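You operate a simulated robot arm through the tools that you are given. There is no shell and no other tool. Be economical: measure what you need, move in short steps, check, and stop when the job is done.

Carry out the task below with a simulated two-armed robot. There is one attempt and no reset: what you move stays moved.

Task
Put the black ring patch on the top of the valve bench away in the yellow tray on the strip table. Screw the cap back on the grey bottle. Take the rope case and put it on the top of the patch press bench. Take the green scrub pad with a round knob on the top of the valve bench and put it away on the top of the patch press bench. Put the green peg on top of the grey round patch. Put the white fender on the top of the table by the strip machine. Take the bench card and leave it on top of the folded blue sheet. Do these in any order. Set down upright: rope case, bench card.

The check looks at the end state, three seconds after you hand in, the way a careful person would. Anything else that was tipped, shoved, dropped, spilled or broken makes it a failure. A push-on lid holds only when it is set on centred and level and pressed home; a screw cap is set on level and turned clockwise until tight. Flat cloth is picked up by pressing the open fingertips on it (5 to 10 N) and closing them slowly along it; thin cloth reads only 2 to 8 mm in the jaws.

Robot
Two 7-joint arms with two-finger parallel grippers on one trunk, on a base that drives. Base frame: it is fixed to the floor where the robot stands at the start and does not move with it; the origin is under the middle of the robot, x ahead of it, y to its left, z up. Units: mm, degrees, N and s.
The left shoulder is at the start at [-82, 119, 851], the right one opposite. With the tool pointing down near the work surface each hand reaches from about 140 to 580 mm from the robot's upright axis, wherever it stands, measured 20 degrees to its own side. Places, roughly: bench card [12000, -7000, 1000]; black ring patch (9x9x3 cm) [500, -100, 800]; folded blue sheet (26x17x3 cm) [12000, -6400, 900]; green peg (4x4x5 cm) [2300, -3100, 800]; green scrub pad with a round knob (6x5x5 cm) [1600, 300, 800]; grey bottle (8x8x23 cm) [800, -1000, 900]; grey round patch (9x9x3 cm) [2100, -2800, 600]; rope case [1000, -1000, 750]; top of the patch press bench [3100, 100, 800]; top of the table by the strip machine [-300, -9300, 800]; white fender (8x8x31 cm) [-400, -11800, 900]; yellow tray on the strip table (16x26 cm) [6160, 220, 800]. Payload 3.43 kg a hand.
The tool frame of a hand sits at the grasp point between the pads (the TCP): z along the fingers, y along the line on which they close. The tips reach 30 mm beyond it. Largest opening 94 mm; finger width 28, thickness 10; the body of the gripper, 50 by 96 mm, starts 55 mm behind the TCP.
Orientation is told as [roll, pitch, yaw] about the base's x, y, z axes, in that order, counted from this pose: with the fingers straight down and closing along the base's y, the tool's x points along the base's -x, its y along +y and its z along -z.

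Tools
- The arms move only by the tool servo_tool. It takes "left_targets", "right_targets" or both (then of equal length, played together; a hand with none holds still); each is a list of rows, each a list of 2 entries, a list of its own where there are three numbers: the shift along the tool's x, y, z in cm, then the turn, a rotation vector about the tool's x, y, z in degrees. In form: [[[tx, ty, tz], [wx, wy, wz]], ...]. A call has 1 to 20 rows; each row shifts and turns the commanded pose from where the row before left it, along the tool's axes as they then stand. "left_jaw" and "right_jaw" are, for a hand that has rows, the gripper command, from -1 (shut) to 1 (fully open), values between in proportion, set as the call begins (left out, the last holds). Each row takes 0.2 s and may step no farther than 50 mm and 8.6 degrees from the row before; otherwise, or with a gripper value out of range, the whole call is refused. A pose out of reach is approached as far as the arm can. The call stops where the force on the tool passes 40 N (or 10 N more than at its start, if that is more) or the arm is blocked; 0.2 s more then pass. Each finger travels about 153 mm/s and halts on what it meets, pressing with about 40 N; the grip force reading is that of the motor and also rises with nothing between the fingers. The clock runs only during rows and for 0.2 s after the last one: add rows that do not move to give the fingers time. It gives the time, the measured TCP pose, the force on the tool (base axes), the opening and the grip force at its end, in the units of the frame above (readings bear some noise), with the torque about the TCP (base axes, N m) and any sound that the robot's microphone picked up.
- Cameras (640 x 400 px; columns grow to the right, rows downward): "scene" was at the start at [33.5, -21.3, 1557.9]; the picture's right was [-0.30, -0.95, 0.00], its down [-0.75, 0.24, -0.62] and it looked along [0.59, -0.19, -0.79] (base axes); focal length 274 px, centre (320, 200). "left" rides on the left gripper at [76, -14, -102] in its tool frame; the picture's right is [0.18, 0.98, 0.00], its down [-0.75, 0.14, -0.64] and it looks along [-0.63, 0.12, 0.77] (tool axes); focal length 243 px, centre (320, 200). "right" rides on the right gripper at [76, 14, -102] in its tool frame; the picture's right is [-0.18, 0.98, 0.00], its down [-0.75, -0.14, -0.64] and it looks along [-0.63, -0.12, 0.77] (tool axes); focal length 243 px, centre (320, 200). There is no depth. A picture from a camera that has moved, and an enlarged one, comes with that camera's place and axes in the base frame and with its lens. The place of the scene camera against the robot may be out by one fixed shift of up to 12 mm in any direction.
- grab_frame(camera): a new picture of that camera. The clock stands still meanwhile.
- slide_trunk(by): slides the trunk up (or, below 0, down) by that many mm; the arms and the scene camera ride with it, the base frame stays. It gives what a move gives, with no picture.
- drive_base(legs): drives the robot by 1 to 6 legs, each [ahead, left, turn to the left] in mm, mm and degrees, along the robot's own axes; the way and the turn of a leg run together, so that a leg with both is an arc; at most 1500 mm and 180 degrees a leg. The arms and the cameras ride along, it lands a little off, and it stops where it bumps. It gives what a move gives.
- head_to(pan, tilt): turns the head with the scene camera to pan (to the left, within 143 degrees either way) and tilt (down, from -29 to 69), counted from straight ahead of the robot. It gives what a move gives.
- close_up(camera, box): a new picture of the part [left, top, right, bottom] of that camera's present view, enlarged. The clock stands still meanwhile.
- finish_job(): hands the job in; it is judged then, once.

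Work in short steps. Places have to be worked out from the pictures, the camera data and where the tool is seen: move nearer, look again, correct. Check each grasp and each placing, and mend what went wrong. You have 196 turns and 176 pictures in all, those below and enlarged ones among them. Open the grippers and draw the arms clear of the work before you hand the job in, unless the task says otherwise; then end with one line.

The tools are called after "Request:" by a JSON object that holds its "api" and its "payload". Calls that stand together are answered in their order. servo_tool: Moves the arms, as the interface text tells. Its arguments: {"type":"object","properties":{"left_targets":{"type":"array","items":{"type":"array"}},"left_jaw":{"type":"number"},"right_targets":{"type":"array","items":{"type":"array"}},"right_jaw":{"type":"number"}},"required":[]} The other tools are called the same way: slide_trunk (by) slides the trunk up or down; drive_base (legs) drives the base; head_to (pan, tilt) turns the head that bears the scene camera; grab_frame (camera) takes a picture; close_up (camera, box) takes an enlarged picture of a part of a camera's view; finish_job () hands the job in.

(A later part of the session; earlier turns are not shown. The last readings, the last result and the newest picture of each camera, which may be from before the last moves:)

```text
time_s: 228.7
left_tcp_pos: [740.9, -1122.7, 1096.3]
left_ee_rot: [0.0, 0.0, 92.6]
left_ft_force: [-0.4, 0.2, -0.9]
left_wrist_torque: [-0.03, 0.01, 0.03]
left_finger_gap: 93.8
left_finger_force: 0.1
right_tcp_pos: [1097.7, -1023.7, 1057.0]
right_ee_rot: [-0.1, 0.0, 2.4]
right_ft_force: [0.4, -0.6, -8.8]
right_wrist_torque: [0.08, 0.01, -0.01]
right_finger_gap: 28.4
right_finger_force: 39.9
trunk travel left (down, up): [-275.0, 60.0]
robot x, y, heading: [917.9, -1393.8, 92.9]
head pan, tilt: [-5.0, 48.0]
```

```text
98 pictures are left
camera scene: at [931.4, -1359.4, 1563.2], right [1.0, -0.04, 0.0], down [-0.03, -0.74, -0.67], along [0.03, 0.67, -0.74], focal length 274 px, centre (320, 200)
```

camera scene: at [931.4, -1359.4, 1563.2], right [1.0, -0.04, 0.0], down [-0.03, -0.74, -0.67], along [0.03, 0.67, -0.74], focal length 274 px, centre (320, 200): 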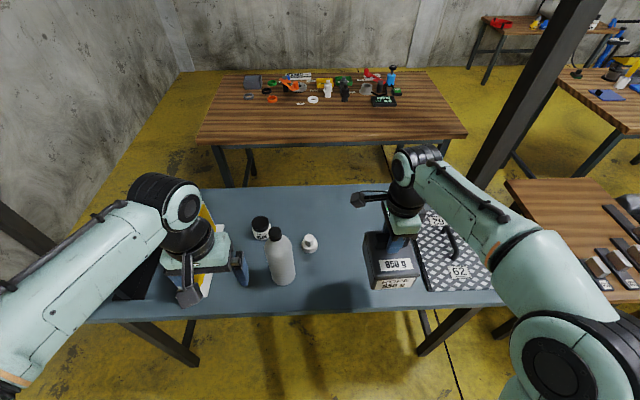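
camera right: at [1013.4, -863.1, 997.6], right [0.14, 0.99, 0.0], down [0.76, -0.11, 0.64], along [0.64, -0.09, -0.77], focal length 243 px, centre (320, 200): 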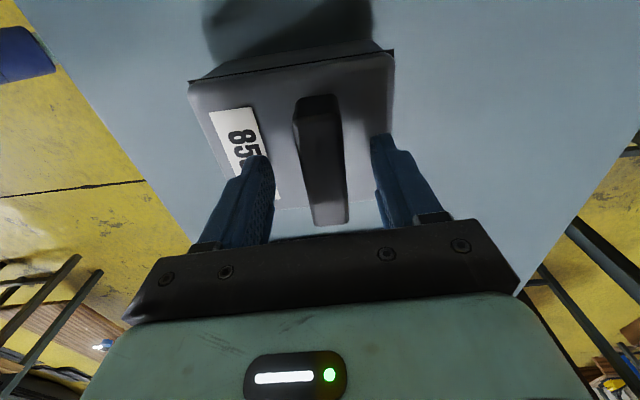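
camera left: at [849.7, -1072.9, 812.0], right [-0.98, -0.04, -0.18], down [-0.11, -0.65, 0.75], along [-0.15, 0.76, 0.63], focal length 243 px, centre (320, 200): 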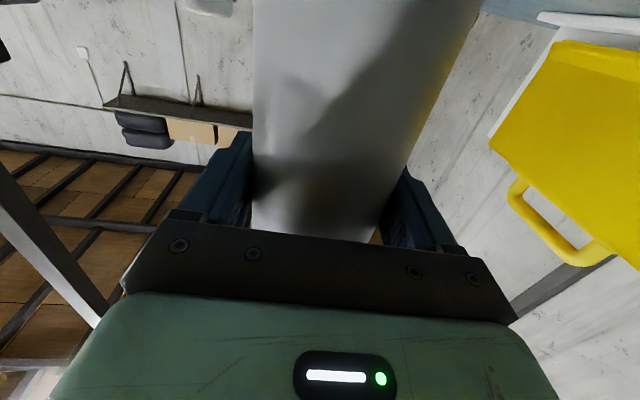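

I back off well before turning (the case must not sweep the bottle), then go round via the wall corridor to y≈945.

Request:
{"api": "drive_base", "payload": {"legs": [[-230, 0, 0], [0, 0, 87.3], [1110, 0, 0], [0, 0, -90], [1500, 0, 0], [1070, 0, 0]]}}

```text
time_s: 255.3
left_tcp_pos: [-450.6, 1195.7, 1096.1]
left_ee_rot: [0.0, 0.1, 92.3]
left_ft_force: [0.6, -0.5, -0.2]
left_wrist_torque: [0.0, 0.0, 0.03]
left_finger_gap: 94.0
left_finger_force: 0.1
right_tcp_pos: [-92.0, 1293.5, 1057.7]
right_ee_rot: [0.1, 0.0, 2.2]
right_ft_force: [-0.2, 0.9, -8.4]
right_wrist_torque: [0.08, 0.01, 0.0]
right_finger_gap: 28.4
right_finger_force: 40.3
trunk travel left (down, up): [-275.0, 60.0]
robot x, y, heading: [-269.8, 922.3, 92.4]
head pan, tilt: [-5.0, 48.0]
```

Turn to +x and drive to about x=2100.

Request:
{"api": "drive_base", "payload": {"legs": [[0, 0, -92.4], [1200, 0, 0], [1170, 0, 0]]}}

Request:
{"api": "head_to", "payload": {"pan": -35, "tilt": 45}}

Request:
{"api": "grab_frame", "payload": {"camera": "scene"}}

```text
time_s: 270.8
left_tcp_pos: [2375.8, 1139.6, 1096.6]
left_ee_rot: [0.0, 0.0, 0.6]
left_ft_force: [-0.4, -0.2, 0.5]
left_wrist_torque: [0.0, -0.02, 0.01]
left_finger_gap: 94.1
left_finger_force: 0.1
right_tcp_pos: [2463.4, 779.0, 1058.1]
right_ee_rot: [0.0, 0.0, -89.5]
right_ft_force: [0.3, 0.2, -8.4]
right_wrist_torque: [-0.03, -0.07, 0.0]
right_finger_gap: 28.2
right_finger_force: 40.2
trunk travel left (down, up): [-275.0, 60.0]
robot x, y, heading: [2094.7, 967.4, 0.7]
head pan, tilt: [-5.0, 48.0]
```

```text
time_s: 271.8
left_tcp_pos: [2376.0, 1139.7, 1096.4]
left_ee_rot: [0.0, 0.0, 0.6]
left_ft_force: [-0.2, 0.5, 0.7]
left_wrist_torque: [-0.01, 0.03, -0.01]
left_finger_gap: 93.8
left_finger_force: 0.0
right_tcp_pos: [2463.9, 779.2, 1056.7]
right_ee_rot: [0.1, 0.0, -89.5]
right_ft_force: [0.3, -0.3, -7.9]
right_wrist_torque: [0.02, -0.1, 0.02]
right_finger_gap: 28.3
right_finger_force: 39.8
trunk travel left (down, up): [-275.0, 60.0]
robot x, y, heading: [2096.8, 968.8, 0.6]
head pan, tilt: [-35.0, 45.0]
```

```text
97 pictures are left
camera scene: at [2126.8, 924.7, 1567.4], right [-0.56, -0.83, 0.0], down [-0.59, 0.4, -0.71], along [0.58, -0.4, -0.71], focal length 274 px, centre (320, 200)
```

scene: 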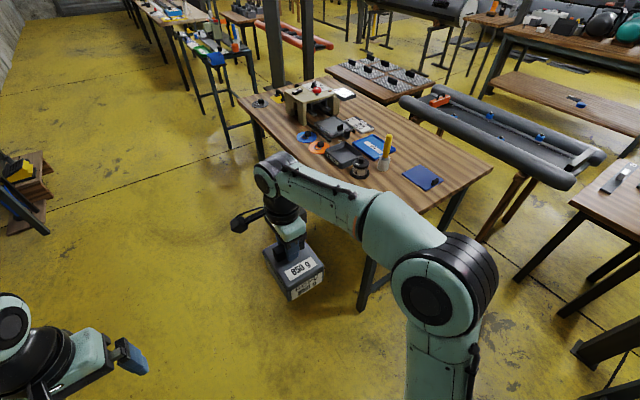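

Free spot on the bench's near-right corner around [2600, −115]. I strafe right into the gap to about (2140, 20).

Request:
{"api": "drive_base", "payload": {"legs": [[0, 0, -0.6], [40, -940, 0]]}}

Request:
{"api": "head_to", "payload": {"pan": -10, "tilt": 50}}

Request:
{"api": "grab_frame", "payload": {"camera": "scene"}}

Request:
{"api": "grab_frame", "payload": {"camera": "right"}}

```text
time_s: 280.7
left_tcp_pos: [2426.2, 205.9, 1096.8]
left_ee_rot: [0.0, 0.0, 1.5]
left_ft_force: [0.3, 0.0, 0.0]
left_wrist_torque: [-0.01, -0.02, 0.01]
left_finger_gap: 94.0
left_finger_force: 0.0
right_tcp_pos: [2518.5, -154.8, 1058.8]
right_ee_rot: [0.0, 0.0, -88.8]
right_ft_force: [0.1, -0.2, -8.0]
right_wrist_torque: [0.0, -0.11, 0.01]
right_finger_gap: 28.0
right_finger_force: 39.4
trunk travel left (down, up): [-275.0, 60.0]
robot x, y, heading: [2153.3, 36.5, 1.3]
head pan, tilt: [-35.0, 45.0]
```

```text
time_s: 281.6
left_tcp_pos: [2427.4, 205.5, 1096.1]
left_ee_rot: [0.0, 0.0, 1.4]
left_ft_force: [-0.3, -0.1, -0.2]
left_wrist_torque: [0.0, 0.05, -0.01]
left_finger_gap: 94.3
left_finger_force: 0.0
right_tcp_pos: [2518.2, -155.1, 1058.7]
right_ee_rot: [-0.1, 0.0, -88.7]
right_ft_force: [0.0, -0.7, -8.5]
right_wrist_torque: [0.01, -0.13, 0.0]
right_finger_gap: 28.3
right_finger_force: 40.0
trunk travel left (down, up): [-275.0, 60.0]
robot x, y, heading: [2151.4, 33.8, 1.3]
head pan, tilt: [-10.0, 50.0]
```

```text
96 pictures are left
camera scene: at [2188.1, 20.8, 1560.5], right [-0.15, -0.99, 0.0], down [-0.76, 0.11, -0.64], along [0.64, -0.1, -0.77], focal length 274 px, centre (320, 200)
```

scene: 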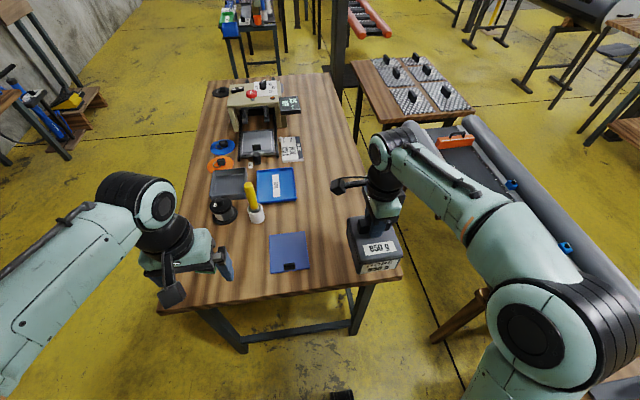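

```text
95 pictures are left
camera right: at [2529.6, -77.5, 1159.7], right [0.99, -0.16, 0.0], down [-0.12, -0.76, 0.64], along [-0.11, -0.63, -0.77], focal length 243 px, centre (320, 200)
```

right: 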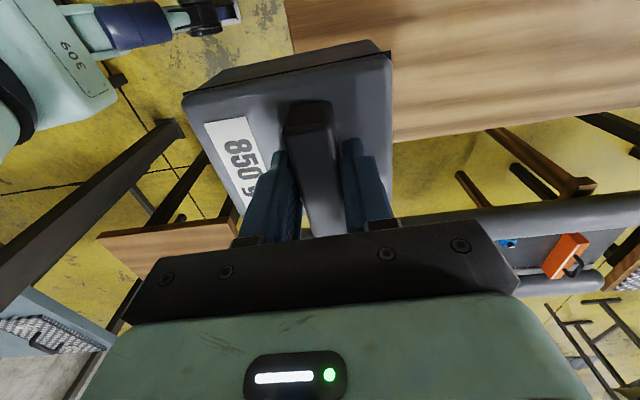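

Edges: bench end x≈2489, right edge y≈−269, blue pad's edge y≈−10. I place the case with TCP at [2612, −135].

Request:
{"api": "servo_tool", "payload": {"right_targets": [[[0.7, 3.1, 0], [0, 0, 0]], [[0.7, 3.1, 0], [0, 0, 0]], [[0.6, 3.2, 0], [0, 0, 0]], [[0, 0, 4], [0, 0, 0]], [[0, 0, 4], [0, 0, 0]], [[0, 0, 3], [0, 0, 0]], [[0, 0, 0], [0, 0, 0]]]}}

Request:
{"api": "grab_frame", "payload": {"camera": "scene"}}

```text
time_s: 283.1
left_tcp_pos: [2424.9, 205.6, 1096.5]
left_ee_rot: [0.0, 0.0, 1.5]
left_ft_force: [-0.6, 0.5, 0.1]
left_wrist_torque: [0.0, 0.0, -0.02]
left_finger_gap: 94.3
left_finger_force: 0.1
right_tcp_pos: [2613.6, -133.6, 946.9]
right_ee_rot: [0.0, 0.0, -88.9]
right_ft_force: [0.1, -0.3, -8.0]
right_wrist_torque: [0.0, -0.12, 0.01]
right_finger_gap: 28.1
right_finger_force: 39.6
trunk travel left (down, up): [-275.0, 60.0]
robot x, y, heading: [2146.8, 29.7, 1.4]
head pan, tilt: [-10.0, 50.0]
```

```text
94 pictures are left
camera scene: at [2188.0, 21.0, 1560.5], right [-0.15, -0.99, 0.0], down [-0.76, 0.11, -0.64], along [0.64, -0.1, -0.77], focal length 274 px, centre (320, 200)
```

scene: 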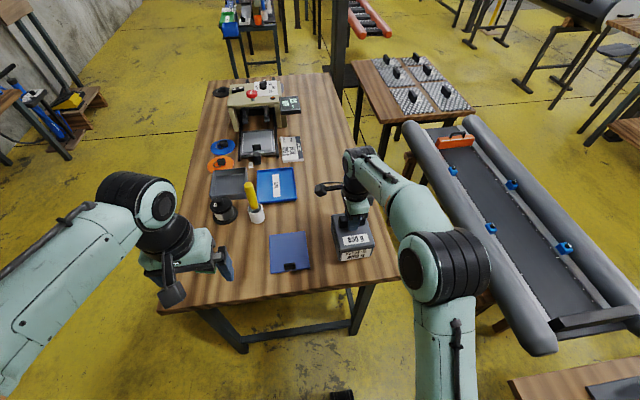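

Over the bench with room all round. Down 32 mm, then fine steps to contact.

Request:
{"api": "servo_tool", "payload": {"right_targets": [[[0, 0, 2], [0, 0, 0]], [[0, 0, 0.9], [0, 0, 0]], [[0, 0, 0.4], [0, 0, 0]], [[0, 0, 0.3], [0, 0, 0]], [[0, 0, 0.3], [0, 0, 0]], [[0, 0, 0.2], [0, 0, 0]], [[0, 0, 0], [0, 0, 0]]]}}

```text
time_s: 284.8
left_tcp_pos: [2426.0, 207.0, 1097.1]
left_ee_rot: [0.0, -0.1, 1.3]
left_ft_force: [1.0, -0.2, -0.5]
left_wrist_torque: [-0.01, 0.03, 0.0]
left_finger_gap: 94.2
left_finger_force: 0.0
right_tcp_pos: [2613.9, -132.4, 906.7]
right_ee_rot: [0.3, 0.0, -88.7]
right_ft_force: [5.8, 0.1, 7.7]
right_wrist_torque: [0.03, 0.1, 0.11]
right_finger_gap: 28.4
right_finger_force: 39.9
trunk travel left (down, up): [-275.0, 60.0]
robot x, y, heading: [2148.9, 30.6, 1.4]
head pan, tilt: [-10.0, 50.0]
```

It stands (+7.7 N). Open, lift, and look.

Request:
{"api": "servo_tool", "payload": {"right_targets": [[[0, 0, 0], [0, 0, 0]], [[0, 0, 0], [0, 0, 0]]], "right_jaw": 0.3}}

Request:
{"api": "servo_tool", "payload": {"right_targets": [[[0, 0, -4], [0, 0, 0]], [[0, 0, -4], [0, 0, 0]], [[0, 0, -4], [0, 0, 0]], [[0, -4, -2], [0, 0, 0]], [[0, -4, -2], [0, 0, 0]], [[0, -4, 0], [0, 0, 0]], [[0, -4, 0], [0, 0, 0]], [[0, -4, 0], [0, 0, 0]], [[0, 0, 0], [0, 0, 0]]]}}

Request:
{"api": "grab_frame", "payload": {"camera": "scene"}}

```text
time_s: 285.4
left_tcp_pos: [2426.2, 207.1, 1095.5]
left_ee_rot: [0.0, -0.1, 1.4]
left_ft_force: [0.3, 0.0, 0.0]
left_wrist_torque: [-0.02, 0.03, 0.04]
left_finger_gap: 94.1
left_finger_force: 0.1
right_tcp_pos: [2611.4, -131.9, 905.5]
right_ee_rot: [-0.1, 0.1, -88.9]
right_ft_force: [0.1, 0.2, 0.5]
right_wrist_torque: [0.01, 0.0, -0.01]
right_finger_gap: 60.8
right_finger_force: 0.0
trunk travel left (down, up): [-275.0, 60.0]
robot x, y, heading: [2148.9, 34.1, 1.3]
head pan, tilt: [-10.0, 50.0]
```

```text
time_s: 287.4
left_tcp_pos: [2427.7, 205.8, 1096.9]
left_ee_rot: [-0.1, -0.1, 1.4]
left_ft_force: [-0.2, -0.2, 0.0]
left_wrist_torque: [-0.02, 0.02, 0.0]
left_finger_gap: 94.0
left_finger_force: 0.1
right_tcp_pos: [2415.2, -140.0, 1069.1]
right_ee_rot: [0.1, 0.0, -88.7]
right_ft_force: [-0.1, -0.6, 0.0]
right_wrist_torque: [-0.02, 0.0, 0.0]
right_finger_gap: 60.9
right_finger_force: 0.0
trunk travel left (down, up): [-275.0, 60.0]
robot x, y, heading: [2148.1, 30.5, 1.6]
head pan, tilt: [-10.0, 50.0]
```

```text
93 pictures are left
camera scene: at [2188.4, 21.4, 1560.5], right [-0.15, -0.99, 0.0], down [-0.76, 0.11, -0.64], along [0.64, -0.1, -0.77], focal length 274 px, centre (320, 200)
```

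scene: 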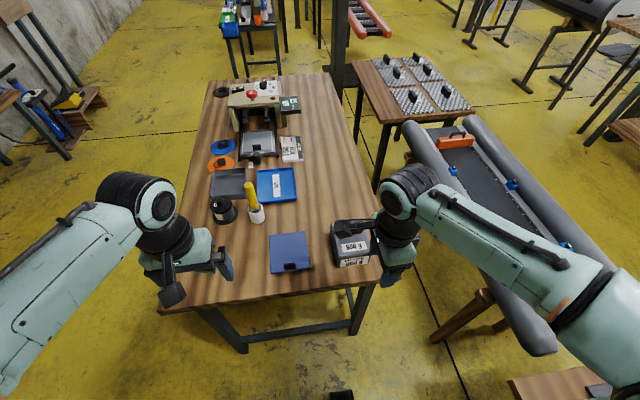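

The rope case stands upright on the press bench. I turn the right hand back to normal and leave: strafe left to y≈950, then back to the wall corridor.

Request:
{"api": "servo_tool", "payload": {"right_targets": [[[0, 0, 0], [0, 0, -8.2]], [[0, 0, 0], [0, 0, -8.2]], [[0, 0, 0], [0, 0, -8.2]], [[0, 0, 0], [0, 0, -8.2]], [[0, 0, 0], [0, 0, -8.2]], [[0, 0, 0], [0, 0, -8.2]], [[0, 0, 0], [0, 0, -8.2]], [[0, 0, 0], [0, 0, -8.2]], [[0, 0, 0], [0, 0, -8.2]], [[0, 0, 0], [0, 0, -8.2]], [[0, 0, 0], [0, 0, -8.2]], [[0, 0, 0], [0, 0, 0]]]}}

Request:
{"api": "drive_base", "payload": {"legs": [[-30, 920, -1.5], [0, 0, 180], [1200, 0, 0], [1130, 0, 0], [0, 0, 90]]}}

```text
time_s: 289.9
left_tcp_pos: [2427.1, 205.9, 1096.4]
left_ee_rot: [0.0, -0.1, 1.4]
left_ft_force: [-0.2, 0.4, -0.6]
left_wrist_torque: [0.01, 0.0, -0.01]
left_finger_gap: 93.9
left_finger_force: 0.1
right_tcp_pos: [2411.2, -136.7, 1065.7]
right_ee_rot: [0.0, 0.1, 1.5]
right_ft_force: [-0.5, -0.8, 0.0]
right_wrist_torque: [-0.02, 0.0, -0.01]
right_finger_gap: 61.3
right_finger_force: 0.1
trunk travel left (down, up): [-275.0, 60.0]
robot x, y, heading: [2153.0, 33.0, 1.4]
head pan, tilt: [-10.0, 50.0]
```

```text
time_s: 320.3
left_tcp_pos: [-6.7, 616.9, 1097.8]
left_ee_rot: [0.0, -0.1, -88.6]
left_ft_force: [0.1, 1.2, 0.7]
left_wrist_torque: [-0.04, 0.0, 0.01]
left_finger_gap: 94.1
left_finger_force: 0.1
right_tcp_pos: [-350.1, 633.7, 1066.4]
right_ee_rot: [0.1, -0.1, -88.6]
right_ft_force: [-0.4, -0.3, 0.5]
right_wrist_torque: [0.0, -0.05, 0.01]
right_finger_gap: 61.1
right_finger_force: 0.2
trunk travel left (down, up): [-275.0, 60.0]
robot x, y, heading: [-183.1, 896.3, -88.9]
head pan, tilt: [-10.0, 50.0]
```

Continue down the corridor to y≈−1700, turn to +x and go on to x≈1000.

Request:
{"api": "drive_base", "payload": {"legs": [[0, 0, -1.3], [1300, 0, 0], [1300, 0, 0], [0, 0, 90], [1200, 0, 0]]}}

Request:
{"api": "head_to", "payload": {"pan": -40, "tilt": 30}}

Request:
{"api": "grab_frame", "payload": {"camera": "scene"}}

```text
time_s: 342.7
left_tcp_pos: [1305.9, -1558.8, 1097.0]
left_ee_rot: [0.0, -0.1, -1.3]
left_ft_force: [-0.7, 0.3, 0.1]
left_wrist_torque: [0.0, 0.01, 0.01]
left_finger_gap: 94.2
left_finger_force: 0.0
right_tcp_pos: [1274.6, -1902.3, 1066.8]
right_ee_rot: [-0.1, 0.1, -1.3]
right_ft_force: [-0.5, -0.3, 0.8]
right_wrist_torque: [0.0, 0.03, -0.03]
right_finger_gap: 61.5
right_finger_force: 0.1
trunk travel left (down, up): [-275.0, 60.0]
robot x, y, heading: [1020.7, -1721.2, -1.7]
head pan, tilt: [-10.0, 50.0]
```

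```text
time_s: 343.6
left_tcp_pos: [1305.6, -1559.8, 1097.1]
left_ee_rot: [0.1, -0.2, -1.3]
left_ft_force: [0.3, 0.0, -0.7]
left_wrist_torque: [-0.01, 0.04, 0.01]
left_finger_gap: 93.9
left_finger_force: 0.0
right_tcp_pos: [1274.5, -1901.0, 1067.2]
right_ee_rot: [0.1, 0.0, -1.3]
right_ft_force: [0.8, 0.6, -0.5]
right_wrist_torque: [0.0, 0.03, 0.0]
right_finger_gap: 61.2
right_finger_force: 0.1
trunk travel left (down, up): [-275.0, 60.0]
robot x, y, heading: [1021.8, -1720.5, -1.4]
head pan, tilt: [-40.0, 30.0]
```

```text
92 pictures are left
camera scene: at [1051.5, -1777.3, 1590.0], right [-0.66, -0.75, 0.0], down [-0.38, 0.33, -0.87], along [0.65, -0.57, -0.5], focal length 274 px, centre (320, 200)
```

scene: 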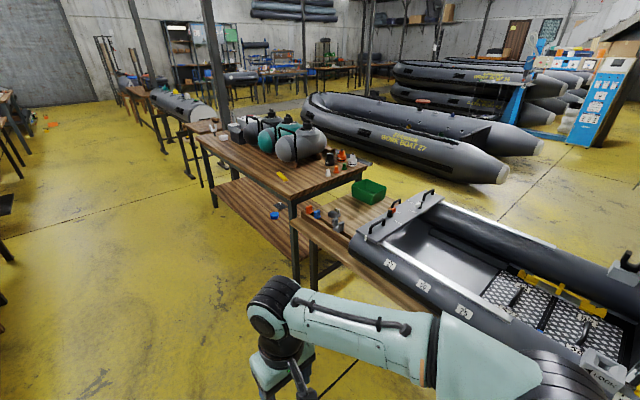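

Request:
{"api": "close_up", "payload": {"camera": "scene", "box": [190, 120, 440, 280]}}

```text
2.50 times, centred on (315, 200) of scene
camera zoom: at [1051.5, -1777.3, 1590.0], right [-0.66, -0.75, 0.0], down [-0.38, 0.33, -0.87], along [0.65, -0.57, -0.5], focal length 684 px, centre (332, 200)
```

zoom: 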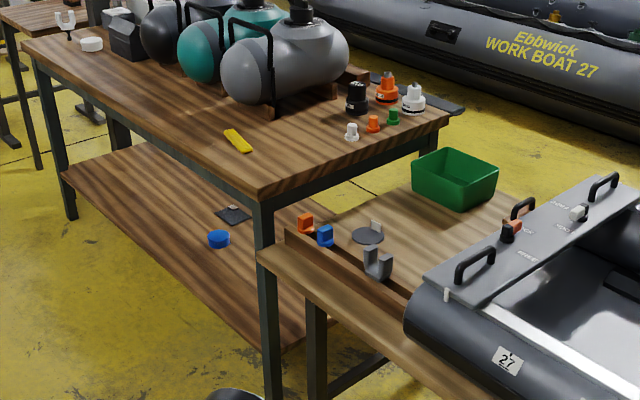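

The green peg is on the tank table's near end (≈[2292,−3091,820]); the grey round patch is on the low table (≈[2138,−2855,600]). The peg is only reachable from the table's far side, so I look for a way round: drive on along the aisle.

Request:
{"api": "drive_base", "payload": {"legs": [[1400, 0, 1.4], [1200, 0, 0]]}}

Request:
{"api": "head_to", "payload": {"pan": -50, "tilt": 25}}

Request:
{"api": "grab_frame", "payload": {"camera": "scene"}}

```text
time_s: 356.1
left_tcp_pos: [3854.8, -1531.4, 1096.1]
left_ee_rot: [-0.1, 0.0, 1.2]
left_ft_force: [-0.3, -0.3, -0.7]
left_wrist_torque: [0.02, 0.0, -0.04]
left_finger_gap: 94.1
left_finger_force: 0.0
right_tcp_pos: [3839.7, -1873.8, 1066.0]
right_ee_rot: [0.0, 0.1, 1.2]
right_ft_force: [-0.4, 0.3, 0.9]
right_wrist_torque: [0.01, 0.03, 0.0]
right_finger_gap: 61.1
right_finger_force: 0.0
trunk travel left (down, up): [-275.0, 60.0]
robot x, y, heading: [3577.5, -1704.1, 1.5]
head pan, tilt: [-40.0, 30.0]
```

```text
time_s: 356.8
left_tcp_pos: [3855.5, -1530.3, 1097.2]
left_ee_rot: [-0.1, -0.1, 1.1]
left_ft_force: [-0.2, 0.2, -0.6]
left_wrist_torque: [0.01, -0.03, 0.02]
left_finger_gap: 94.0
left_finger_force: 0.2
right_tcp_pos: [3839.7, -1874.4, 1066.7]
right_ee_rot: [0.1, -0.1, 1.2]
right_ft_force: [0.9, 0.7, 0.1]
right_wrist_torque: [0.01, 0.02, -0.01]
right_finger_gap: 61.2
right_finger_force: 0.1
trunk travel left (down, up): [-275.0, 60.0]
robot x, y, heading: [3579.3, -1707.0, 1.2]
head pan, tilt: [-50.0, 25.0]
```

```text
90 pictures are left
camera scene: at [3601.2, -1772.6, 1598.0], right [-0.75, -0.66, 0.0], down [-0.28, 0.32, -0.91], along [0.6, -0.68, -0.42], focal length 274 px, centre (320, 200)
```

scene: 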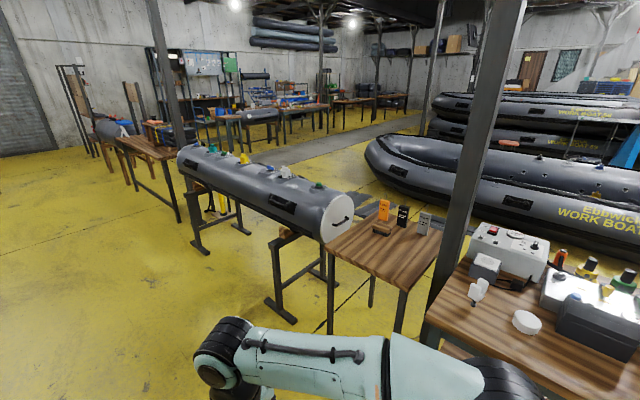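

No way through on this side (post and tables close the gap). I go back west to the wall corridor and south to y≈−3700, and look there.

Request:
{"api": "drive_base", "payload": {"legs": [[0, 0, 178.8], [1300, 0, 0], [1300, 0, 0], [1150, 0, 0], [0, 0, 90]]}}

Request:
{"api": "head_to", "payload": {"pan": 15, "tilt": 15}}

Request:
{"api": "grab_frame", "payload": {"camera": "scene"}}

```text
time_s: 385.9
left_tcp_pos: [33.9, -1983.5, 1095.9]
left_ee_rot: [0.1, -0.1, -92.1]
left_ft_force: [0.7, 0.1, 0.5]
left_wrist_torque: [-0.01, 0.0, 0.04]
left_finger_gap: 94.1
left_finger_force: 0.1
right_tcp_pos: [-306.4, -1948.8, 1067.5]
right_ee_rot: [0.1, 0.0, -92.1]
right_ft_force: [-0.4, 0.1, -0.5]
right_wrist_torque: [0.01, -0.02, 0.01]
right_finger_gap: 61.5
right_finger_force: 0.0
trunk travel left (down, up): [-275.0, 60.0]
robot x, y, heading: [-121.2, -1698.7, -92.4]
head pan, tilt: [-50.0, 25.0]
```

```text
time_s: 387.2
left_tcp_pos: [34.2, -1984.8, 1097.1]
left_ee_rot: [0.0, -0.1, -92.1]
left_ft_force: [0.8, 1.2, 0.6]
left_wrist_torque: [0.0, 0.0, -0.02]
left_finger_gap: 94.0
left_finger_force: 0.1
right_tcp_pos: [-307.3, -1947.4, 1066.7]
right_ee_rot: [0.0, 0.0, -92.1]
right_ft_force: [0.9, 0.2, -0.2]
right_wrist_torque: [-0.02, 0.02, -0.02]
right_finger_gap: 61.0
right_finger_force: 0.1
trunk travel left (down, up): [-275.0, 60.0]
robot x, y, heading: [-120.8, -1699.1, -92.4]
head pan, tilt: [15.0, 15.0]
```

```text
89 pictures are left
camera scene: at [-93.1, -1743.2, 1614.2], right [-0.98, -0.22, 0.0], down [-0.06, 0.25, -0.97], along [0.21, -0.94, -0.26], focal length 274 px, centre (320, 200)
```

scene: 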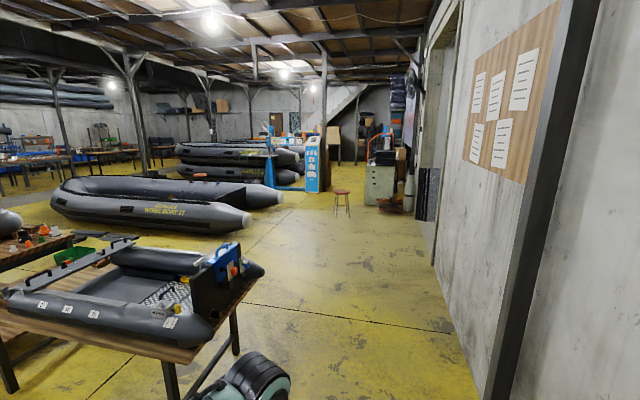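

Wide floor south of the dinghy table. I drive to y≈−3650 and east toward the table's far side.

Request:
{"api": "drive_base", "payload": {"legs": [[0, 0, 2.4], [1000, 0, 0], [1000, 0, 0], [0, 0, 90], [1200, 0, 0], [900, 0, 0]]}}

Request:
{"api": "head_to", "payload": {"pan": 35, "tilt": 35}}

Request:
{"api": "grab_frame", "payload": {"camera": "scene"}}

```text
time_s: 411.2
left_tcp_pos: [2253.3, -3441.9, 1096.3]
left_ee_rot: [0.0, -0.2, 2.0]
left_ft_force: [-0.7, -0.1, 0.3]
left_wrist_torque: [-0.01, 0.0, -0.02]
left_finger_gap: 94.1
left_finger_force: 0.1
right_tcp_pos: [2242.9, -3784.6, 1067.4]
right_ee_rot: [0.0, -0.1, 2.0]
right_ft_force: [0.7, -0.1, 0.1]
right_wrist_torque: [0.01, -0.02, 0.01]
right_finger_gap: 61.2
right_finger_force: 0.0
trunk travel left (down, up): [-275.0, 60.0]
robot x, y, heading: [1977.7, -3616.0, 2.0]
head pan, tilt: [15.0, 15.0]
```

```text
time_s: 412.1
left_tcp_pos: [2252.9, -3440.9, 1097.3]
left_ee_rot: [0.0, 0.0, 2.1]
left_ft_force: [0.1, -0.8, 1.0]
left_wrist_torque: [0.02, -0.01, -0.02]
left_finger_gap: 93.8
left_finger_force: 0.1
right_tcp_pos: [2242.0, -3784.6, 1067.6]
right_ee_rot: [0.0, 0.0, 2.1]
right_ft_force: [-0.3, -0.8, -0.3]
right_wrist_torque: [-0.01, 0.0, -0.02]
right_finger_gap: 61.4
right_finger_force: 0.0
trunk travel left (down, up): [-275.0, 60.0]
robot x, y, heading: [1981.8, -3619.5, 2.2]
head pan, tilt: [35.0, 35.0]
```

```text
88 pictures are left
camera scene: at [2011.6, -3564.9, 1582.3], right [0.6, -0.8, 0.0], down [-0.46, -0.34, -0.82], along [0.65, 0.49, -0.57], focal length 274 px, centre (320, 200)
```

scene: 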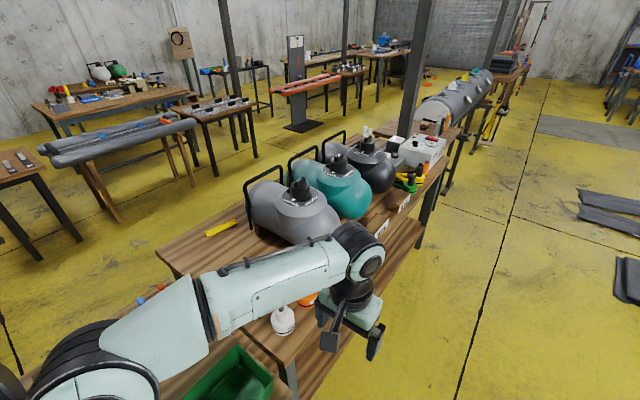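

I turn to face +y and shift right to x≈2110, then look for the green peg.

Request:
{"api": "drive_base", "payload": {"legs": [[0, 0, 88], [10, -130, 0]]}}

Request:
{"api": "head_to", "payload": {"pan": -15, "tilt": 48}}

Request:
{"api": "grab_frame", "payload": {"camera": "scene"}}

```text
time_s: 417.6
left_tcp_pos: [1941.4, -3327.3, 1097.0]
left_ee_rot: [0.0, -0.1, 90.0]
left_ft_force: [-0.4, 1.3, 0.2]
left_wrist_torque: [0.01, 0.03, -0.03]
left_finger_gap: 94.1
left_finger_force: 0.0
right_tcp_pos: [2284.6, -3350.9, 1066.8]
right_ee_rot: [0.0, 0.0, 90.0]
right_ft_force: [-0.4, -0.1, -0.2]
right_wrist_torque: [0.02, 0.04, 0.02]
right_finger_gap: 60.9
right_finger_force: 0.0
trunk travel left (down, up): [-275.0, 60.0]
robot x, y, heading: [2107.3, -3608.4, 90.1]
head pan, tilt: [35.0, 35.0]
```

```text
time_s: 418.8
left_tcp_pos: [1940.3, -3326.5, 1096.4]
left_ee_rot: [0.0, 0.0, 90.0]
left_ft_force: [0.1, -0.6, 0.6]
left_wrist_torque: [-0.03, -0.02, 0.01]
left_finger_gap: 93.9
left_finger_force: 0.0
right_tcp_pos: [2284.8, -3351.0, 1067.3]
right_ee_rot: [0.0, 0.0, 89.9]
right_ft_force: [0.0, 0.3, 0.0]
right_wrist_torque: [0.03, 0.02, 0.01]
right_finger_gap: 61.1
right_finger_force: 0.0
trunk travel left (down, up): [-275.0, 60.0]
robot x, y, heading: [2109.4, -3605.7, 90.3]
head pan, tilt: [-15.0, 48.0]
```

```text
87 pictures are left
camera scene: at [2134.4, -3574.2, 1563.2], right [0.97, -0.26, 0.0], down [-0.19, -0.72, -0.67], along [0.17, 0.65, -0.74], focal length 274 px, centre (320, 200)
```

scene: 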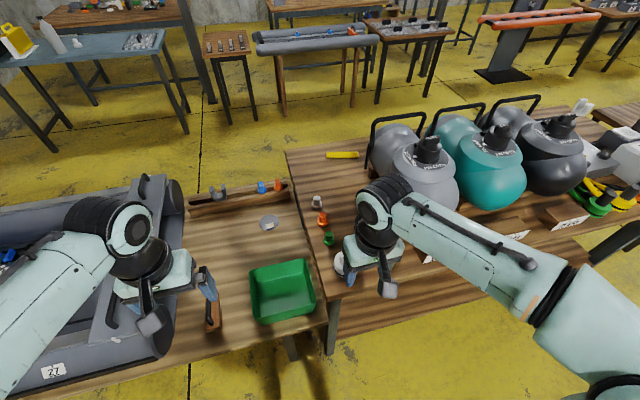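

Green peg at ≈[2284,−3092]; patch at ≈[2090,−2796] (to be reached from the near side later). Right hand goes forward above the peg.

Request:
{"api": "servo_tool", "payload": {"right_targets": [[[-4.5, 0, 0], [0, 0, 0]], [[-4.5, 0, 0], [0, 0, 0]], [[-4.5, 0, 1], [0, 0, 0]], [[-4.5, 0, 1.5], [0, 0, 0]], [[-4, 0, 2.5], [0, 0, 0]], [[-3, 0, 3], [0, 0, 0]], [[0, 0, 0], [0, 0, 0]]]}}

Request:
{"api": "grab_frame", "payload": {"camera": "right"}}

```text
time_s: 420.4
left_tcp_pos: [1941.0, -3326.8, 1096.9]
left_ee_rot: [0.0, -0.1, 90.0]
left_ft_force: [-0.7, -0.6, 0.1]
left_wrist_torque: [0.04, 0.0, -0.01]
left_finger_gap: 93.7
left_finger_force: 0.0
right_tcp_pos: [2284.2, -3102.1, 985.5]
right_ee_rot: [0.0, 0.0, 90.2]
right_ft_force: [0.2, -0.2, 0.0]
right_wrist_torque: [-0.02, -0.01, -0.02]
right_finger_gap: 60.8
right_finger_force: 0.0
trunk travel left (down, up): [-275.0, 60.0]
robot x, y, heading: [2107.7, -3604.8, 90.0]
head pan, tilt: [-15.0, 48.0]
```

```text
86 pictures are left
camera right: at [2269.5, -3176.9, 1087.4], right [-0.98, 0.18, 0.0], down [0.14, 0.75, 0.64], along [0.12, 0.63, -0.77], focal length 243 px, centre (320, 200)
```

right: 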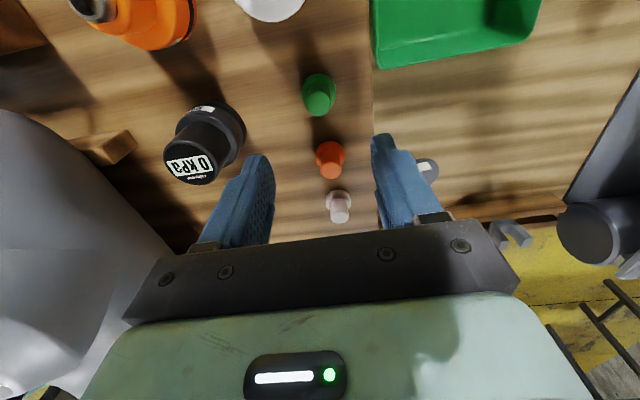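

The peg is right under the hand; neighbours are clear. Descend to z≈852 and look.

Request:
{"api": "servo_tool", "payload": {"right_targets": [[[-0.3, -0.2, 4.4], [0, 0, 0]], [[0, 0, 4.4], [0, 0, 0]], [[0, 0, 4.4], [0, 0, 0]], [[0, 0, 0], [0, 0, 0]]]}}

Request:
{"api": "grab_frame", "payload": {"camera": "right"}}

Request:
{"api": "close_up", "payload": {"camera": "scene", "box": [270, 180, 430, 290]}}

```text
time_s: 421.4
left_tcp_pos: [1941.8, -3326.2, 1096.6]
left_ee_rot: [0.0, -0.1, 90.0]
left_ft_force: [0.3, 0.1, 0.0]
left_wrist_torque: [-0.02, 0.0, 0.02]
left_finger_gap: 93.9
left_finger_force: 0.1
right_tcp_pos: [2286.7, -3099.2, 852.5]
right_ee_rot: [0.0, 0.1, 90.0]
right_ft_force: [0.7, -0.2, 0.2]
right_wrist_torque: [-0.03, 0.01, -0.02]
right_finger_gap: 61.3
right_finger_force: 0.1
trunk travel left (down, up): [-275.0, 60.0]
robot x, y, heading: [2108.7, -3611.4, 89.8]
head pan, tilt: [-15.0, 48.0]
```

```text
85 pictures are left
camera right: at [2271.1, -3174.7, 954.2], right [-0.98, 0.18, 0.0], down [0.14, 0.75, 0.64], along [0.12, 0.63, -0.77], focal length 243 px, centre (320, 200)
```

right: 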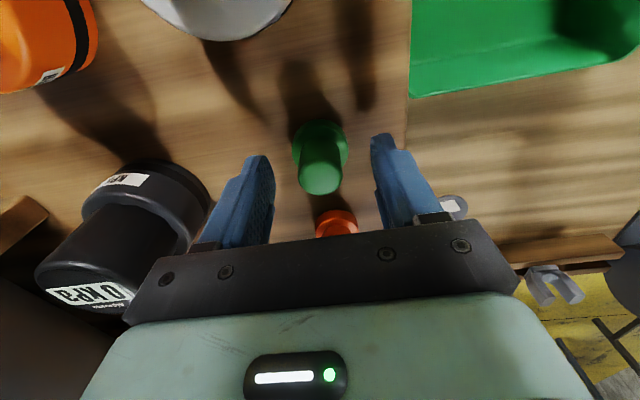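

```text
3.64 times, centred on (350, 235) of scene
camera zoom: at [2134.5, -3574.6, 1563.2], right [0.97, -0.26, 0.0], down [-0.19, -0.72, -0.67], along [0.17, 0.65, -0.74], focal length 994 px, centre (211, 73)
```

zoom: 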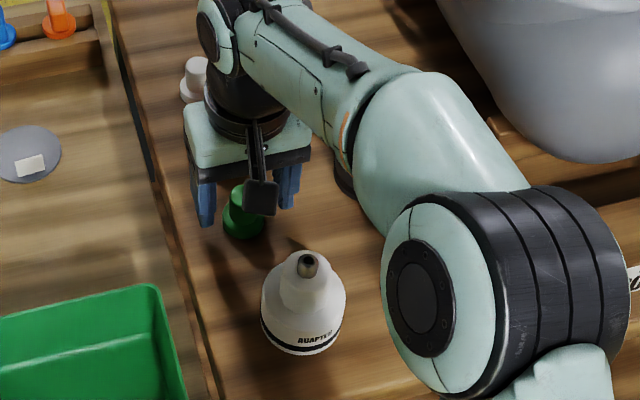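

Fingers straddle the peg's stem. Down 14 mm and close.

Request:
{"api": "servo_tool", "payload": {"right_targets": [[[0, 0, 0.7], [0, 0, 0]], [[0, 0, 0.7], [0, 0, 0]], [[0, 0, 0], [0, 0, 0]]]}}

Request:
{"api": "servo_tool", "payload": {"right_targets": [[[0, 0, 0], [0, 0, 0]], [[0, 0, 0], [0, 0, 0]], [[0, 0, 0], [0, 0, 0]]], "right_jaw": -1}}

Request:
{"api": "servo_tool", "payload": {"right_targets": [[[0, 0, -4], [0, 0, 0]], [[0, 0, -4], [0, 0, 0]], [[0, 0, -4], [0, 0, 0]], [[0, 0, 0], [0, 0, 0]]]}}

Request:
{"api": "grab_frame", "payload": {"camera": "right"}}

```text
time_s: 422.2
left_tcp_pos: [1939.9, -3326.9, 1096.4]
left_ee_rot: [0.0, -0.2, 90.0]
left_ft_force: [-1.1, -0.2, 0.2]
left_wrist_torque: [-0.01, -0.01, -0.03]
left_finger_gap: 93.8
left_finger_force: 0.1
right_tcp_pos: [2285.7, -3099.2, 838.3]
right_ee_rot: [0.0, 0.1, 89.9]
right_ft_force: [-0.4, -0.8, -0.1]
right_wrist_torque: [-0.03, -0.01, -0.01]
right_finger_gap: 60.9
right_finger_force: 0.1
trunk travel left (down, up): [-275.0, 60.0]
robot x, y, heading: [2106.6, -3606.5, 90.2]
head pan, tilt: [-15.0, 48.0]
```

```text
time_s: 423.0
left_tcp_pos: [1941.0, -3327.0, 1097.6]
left_ee_rot: [0.0, 0.0, 89.9]
left_ft_force: [-0.1, 0.1, 0.6]
left_wrist_torque: [0.03, 0.01, 0.01]
left_finger_gap: 94.3
left_finger_force: 0.1
right_tcp_pos: [2285.8, -3100.0, 837.8]
right_ee_rot: [0.1, 0.0, 90.0]
right_ft_force: [0.2, -0.5, 0.0]
right_wrist_torque: [-0.02, -0.01, -0.03]
right_finger_gap: 35.4
right_finger_force: 40.5
trunk travel left (down, up): [-275.0, 60.0]
robot x, y, heading: [2108.9, -3609.6, 89.9]
head pan, tilt: [-15.0, 48.0]
```

```text
time_s: 424.0
left_tcp_pos: [1941.3, -3327.9, 1096.5]
left_ee_rot: [0.0, -0.1, 90.0]
left_ft_force: [-1.0, 0.2, -0.3]
left_wrist_torque: [0.03, 0.03, 0.01]
left_finger_gap: 93.8
left_finger_force: 0.1
right_tcp_pos: [2286.4, -3097.7, 960.4]
right_ee_rot: [0.0, 0.1, 90.0]
right_ft_force: [0.1, 0.4, 0.0]
right_wrist_torque: [-0.02, 0.0, -0.01]
right_finger_gap: 35.6
right_finger_force: 39.6
trunk travel left (down, up): [-275.0, 60.0]
robot x, y, heading: [2111.0, -3610.7, 89.7]
head pan, tilt: [-15.0, 48.0]
```

```text
83 pictures are left
camera right: at [2271.5, -3174.1, 1062.7], right [-0.98, 0.18, 0.0], down [0.14, 0.75, 0.64], along [0.12, 0.63, -0.77], focal length 243 px, centre (320, 200)
```

right: 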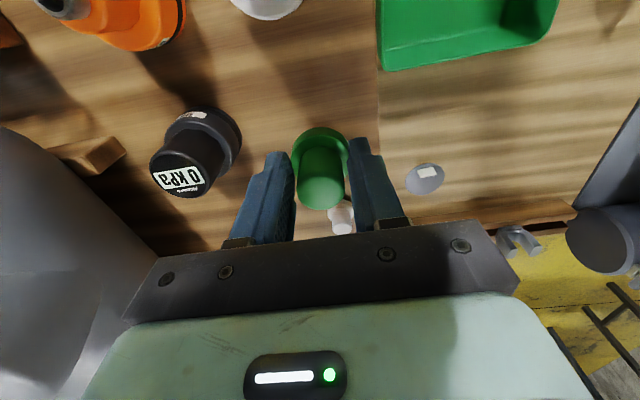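

Peg held (35 mm; its foot ~48 mm below the TCP). Patch seen at ≈[2089,−2805]. I draw the arm in and drive round to the near side.

Request:
{"api": "servo_tool", "payload": {"right_targets": [[[0, 0, -4], [0, 0, 0]], [[2, 0, -4], [0, 0, 0]], [[4.5, 0, -2], [0, 0, 0]], [[4.5, 0, 0], [0, 0, 0]], [[4.5, 0, 0], [0, 0, 0]], [[4.5, 0, 0], [0, 0, 0]], [[4.5, 0, 0], [0, 0, 0]], [[0, 0, 0], [0, 0, 0]]]}}

Request:
{"api": "drive_base", "payload": {"legs": [[-60, 0, 0], [0, 0, 90], [1200, 0, 0], [1100, 0, 0], [0, 0, -90], [1000, 0, 0]]}}

```text
time_s: 425.8
left_tcp_pos: [1940.6, -3326.9, 1096.1]
left_ee_rot: [0.0, 0.0, 90.0]
left_ft_force: [-0.3, -0.1, 0.8]
left_wrist_torque: [0.01, -0.01, -0.01]
left_finger_gap: 93.7
left_finger_force: 0.0
right_tcp_pos: [2286.1, -3342.9, 1058.5]
right_ee_rot: [0.0, 0.0, 90.0]
right_ft_force: [-1.5, 0.6, -0.2]
right_wrist_torque: [-0.01, 0.01, 0.01]
right_finger_gap: 35.6
right_finger_force: 40.0
trunk travel left (down, up): [-275.0, 60.0]
robot x, y, heading: [2107.3, -3606.4, 90.0]
head pan, tilt: [-15.0, 48.0]
```

```text
time_s: 449.9
left_tcp_pos: [-355.8, -2403.2, 1095.8]
left_ee_rot: [-0.1, -0.1, 90.9]
left_ft_force: [0.1, -0.4, 0.1]
left_wrist_torque: [-0.02, -0.01, -0.01]
left_finger_gap: 94.0
left_finger_force: 0.1
right_tcp_pos: [-8.9, -2413.5, 1058.6]
right_ee_rot: [0.1, 0.1, 90.9]
right_ft_force: [0.7, -0.4, -0.5]
right_wrist_torque: [0.02, 0.01, -0.04]
right_finger_gap: 35.6
right_finger_force: 39.6
trunk travel left (down, up): [-275.0, 60.0]
robot x, y, heading: [-184.9, -2681.0, 90.9]
head pan, tilt: [-15.0, 48.0]
```

Continue: north to y≈−1740, east to x≈2310, turn to face −y.

Request:
{"api": "drive_base", "payload": {"legs": [[940, 0, -0.9], [0, 0, -90], [1300, 0, 0], [1180, 0, 0], [0, 0, -90]]}}

Request:
{"api": "head_to", "payload": {"pan": -10, "tilt": 45}}

Request:
{"api": "grab_frame", "payload": {"camera": "scene"}}

```text
time_s: 474.3
left_tcp_pos: [2445.3, -2043.4, 1097.1]
left_ee_rot: [0.0, -0.1, -90.7]
left_ft_force: [0.1, -0.4, -0.3]
left_wrist_torque: [0.0, -0.02, 0.01]
left_finger_gap: 93.8
left_finger_force: 0.0
right_tcp_pos: [2098.3, -2021.8, 1058.4]
right_ee_rot: [0.0, -0.1, -90.6]
right_ft_force: [-0.8, 0.0, -0.3]
right_wrist_torque: [-0.03, 0.02, -0.01]
right_finger_gap: 35.4
right_finger_force: 39.7
trunk travel left (down, up): [-275.0, 60.0]
robot x, y, heading: [2283.0, -1757.7, -90.4]
head pan, tilt: [-15.0, 48.0]
```

```text
time_s: 474.9
left_tcp_pos: [2444.3, -2040.0, 1096.2]
left_ee_rot: [0.0, -0.1, -90.6]
left_ft_force: [0.4, -1.1, 0.6]
left_wrist_torque: [-0.01, 0.01, -0.02]
left_finger_gap: 94.0
left_finger_force: 0.0
right_tcp_pos: [2098.7, -2020.9, 1059.2]
right_ee_rot: [0.0, 0.0, -90.6]
right_ft_force: [-0.1, -0.2, -0.1]
right_wrist_torque: [-0.03, -0.03, -0.02]
right_finger_gap: 35.3
right_finger_force: 40.0
trunk travel left (down, up): [-275.0, 60.0]
robot x, y, heading: [2280.0, -1764.1, -90.7]
head pan, tilt: [-10.0, 45.0]
```

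```text
82 pictures are left
camera scene: at [2271.7, -1793.7, 1567.4], right [-0.98, 0.18, 0.0], down [0.13, 0.69, -0.71], along [-0.13, -0.69, -0.71], focal length 274 px, centre (320, 200)
```

scene: 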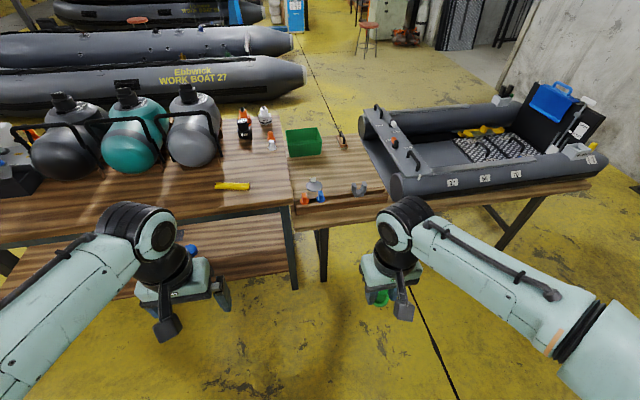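

I move up to y≈−2250.

Request:
{"api": "drive_base", "payload": {"legs": [[490, 0, 0.6]]}}

Request:
{"api": "head_to", "payload": {"pan": -12, "tilt": 55}}

Request:
{"api": "grab_frame", "payload": {"camera": "scene"}}

Request:
{"api": "grab_frame", "payload": {"camera": "right"}}

```text
time_s: 477.9
left_tcp_pos: [2442.2, -2542.2, 1096.4]
left_ee_rot: [0.0, -0.2, -90.2]
left_ft_force: [-0.7, 0.4, 0.0]
left_wrist_torque: [0.02, 0.0, -0.03]
left_finger_gap: 94.0
left_finger_force: 0.1
right_tcp_pos: [2098.1, -2522.9, 1058.5]
right_ee_rot: [-0.1, 0.0, -90.2]
right_ft_force: [0.2, 0.4, -0.1]
right_wrist_torque: [0.04, 0.01, -0.01]
right_finger_gap: 35.6
right_finger_force: 39.9
trunk travel left (down, up): [-275.0, 60.0]
robot x, y, heading: [2277.6, -2257.3, -90.1]
head pan, tilt: [-10.0, 45.0]
```

```text
time_s: 478.6
left_tcp_pos: [2442.3, -2541.3, 1097.2]
left_ee_rot: [0.0, -0.1, -90.1]
left_ft_force: [0.3, 0.0, -0.3]
left_wrist_torque: [0.01, 0.03, 0.01]
left_finger_gap: 93.8
left_finger_force: 0.1
right_tcp_pos: [2096.6, -2522.7, 1059.6]
right_ee_rot: [-0.1, 0.0, -90.1]
right_ft_force: [-0.6, -0.1, 0.8]
right_wrist_torque: [0.02, 0.0, -0.01]
right_finger_gap: 35.5
right_finger_force: 40.1
trunk travel left (down, up): [-275.0, 60.0]
robot x, y, heading: [2281.6, -2260.9, -90.3]
head pan, tilt: [-12.0, 55.0]
```

```text
81 pictures are left
camera scene: at [2267.6, -2285.2, 1554.0], right [-0.98, 0.21, 0.0], down [0.17, 0.8, -0.57], along [-0.12, -0.56, -0.82], focal length 274 px, centre (320, 200)
```

scene: 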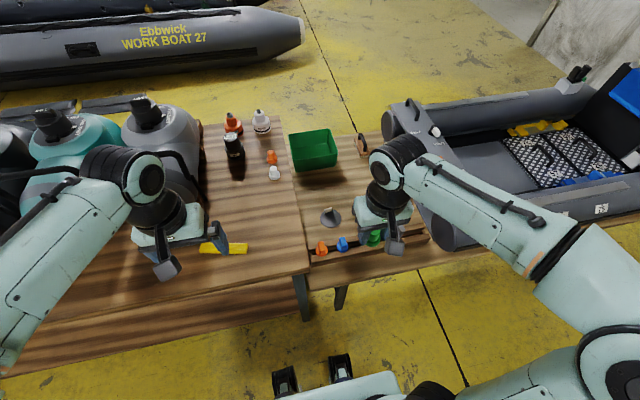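

```text
80 pictures are left
camera right: at [2110.8, -2446.9, 1161.2], right [0.98, -0.19, 0.0], down [-0.14, -0.75, 0.64], along [-0.12, -0.63, -0.77], focal length 243 px, centre (320, 200)
```

right: 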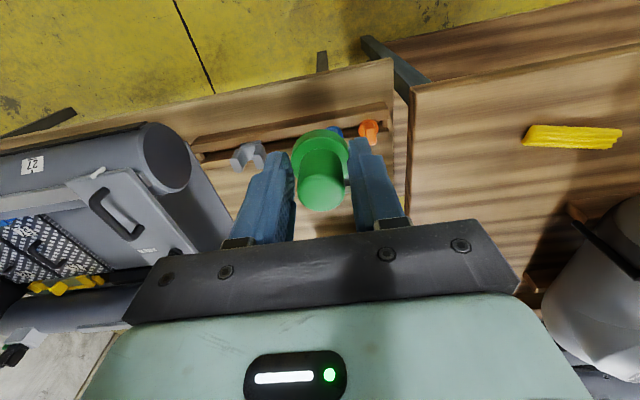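

Request:
{"api": "close_up", "payload": {"camera": "scene", "box": [290, 180, 410, 270]}}

```text
4.44 times, centred on (350, 225) of scene
camera zoom: at [2267.6, -2285.2, 1554.0], right [-0.98, 0.21, 0.0], down [0.17, 0.8, -0.57], along [-0.12, -0.56, -0.82], focal length 1215 px, centre (187, 89)
```

zoom: 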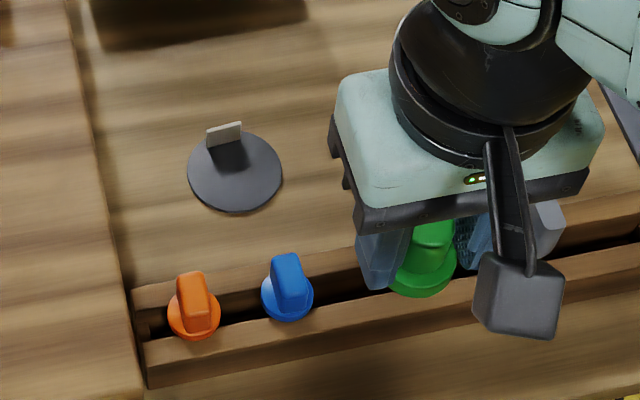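

The disc carries an upright white tab near its far rim; free area is the centre and near part. I move 50 mm nearer and lower the trunk 150 mm.

Request:
{"api": "drive_base", "payload": {"legs": [[55, 0, 0]]}}

Request:
{"api": "slide_trunk", "payload": {"by": -150}}

Request:
{"api": "servo_tool", "payload": {"right_targets": [[[-4, 0, 0], [0, 0, 0]], [[-4, 0, 0], [0, 0, 0]], [[-4, 0, 0.5], [0, 0, 0]], [[-4, 0, 0.5], [0, 0, 0]], [[0, 0, 0], [0, 0, 0]]]}}

Request:
{"api": "grab_frame", "payload": {"camera": "right"}}

Request:
{"api": "grab_frame", "payload": {"camera": "scene"}}

```text
time_s: 479.7
left_tcp_pos: [2442.1, -2589.3, 1095.4]
left_ee_rot: [0.0, -0.1, -90.2]
left_ft_force: [-0.5, 0.7, -0.2]
left_wrist_torque: [-0.02, -0.02, 0.01]
left_finger_gap: 94.0
left_finger_force: 0.0
right_tcp_pos: [2097.5, -2571.5, 1058.6]
right_ee_rot: [0.0, 0.1, -90.1]
right_ft_force: [0.0, 1.6, 0.0]
right_wrist_torque: [-0.02, 0.02, -0.01]
right_finger_gap: 35.1
right_finger_force: 40.3
trunk travel left (down, up): [-275.0, 60.0]
robot x, y, heading: [2279.8, -2307.8, -90.2]
head pan, tilt: [-12.0, 55.0]
stopped in leg 1: the robot was blocked; the commanded pose is now the measured one
```

```text
time_s: 481.4
left_tcp_pos: [2442.1, -2589.0, 946.8]
left_ee_rot: [0.0, 0.1, -90.1]
left_ft_force: [-1.3, 0.4, 1.0]
left_wrist_torque: [0.01, 0.0, -0.02]
left_finger_gap: 94.1
left_finger_force: 0.0
right_tcp_pos: [2096.8, -2571.2, 909.4]
right_ee_rot: [0.2, 0.1, -90.2]
right_ft_force: [-0.8, 0.4, -0.6]
right_wrist_torque: [0.02, 0.0, -0.01]
right_finger_gap: 35.4
right_finger_force: 40.3
trunk travel left (down, up): [-125.0, 210.0]
robot x, y, heading: [2278.0, -2304.0, -90.1]
head pan, tilt: [-12.0, 55.0]
```

```text
time_s: 482.6
left_tcp_pos: [2443.1, -2588.2, 946.0]
left_ee_rot: [0.0, 0.0, -90.4]
left_ft_force: [0.1, -0.5, -0.1]
left_wrist_torque: [-0.01, 0.02, 0.01]
left_finger_gap: 94.0
left_finger_force: 0.0
right_tcp_pos: [2097.2, -2730.3, 898.7]
right_ee_rot: [0.0, 0.1, -90.2]
right_ft_force: [-0.3, -0.2, -0.6]
right_wrist_torque: [0.0, 0.01, -0.04]
right_finger_gap: 35.6
right_finger_force: 40.4
trunk travel left (down, up): [-125.0, 210.0]
robot x, y, heading: [2273.7, -2311.2, -90.3]
head pan, tilt: [-12.0, 55.0]
```

```text
78 pictures are left
camera right: at [2110.3, -2653.9, 1000.9], right [0.98, -0.19, 0.0], down [-0.14, -0.75, 0.64], along [-0.12, -0.63, -0.77], focal length 243 px, centre (320, 200)
```

right: 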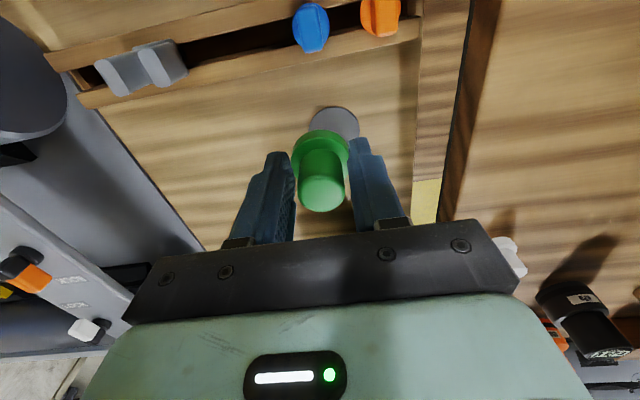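

```text
77 pictures are left
camera scene: at [2267.3, -2345.2, 1403.5], right [-0.98, 0.21, 0.0], down [0.17, 0.8, -0.57], along [-0.12, -0.56, -0.82], focal length 274 px, centre (320, 200)
```

scene: 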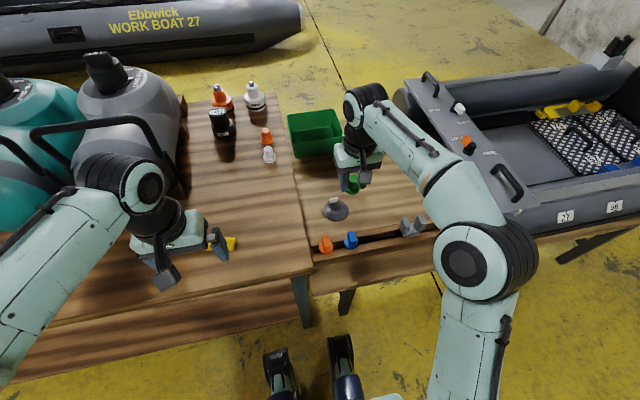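

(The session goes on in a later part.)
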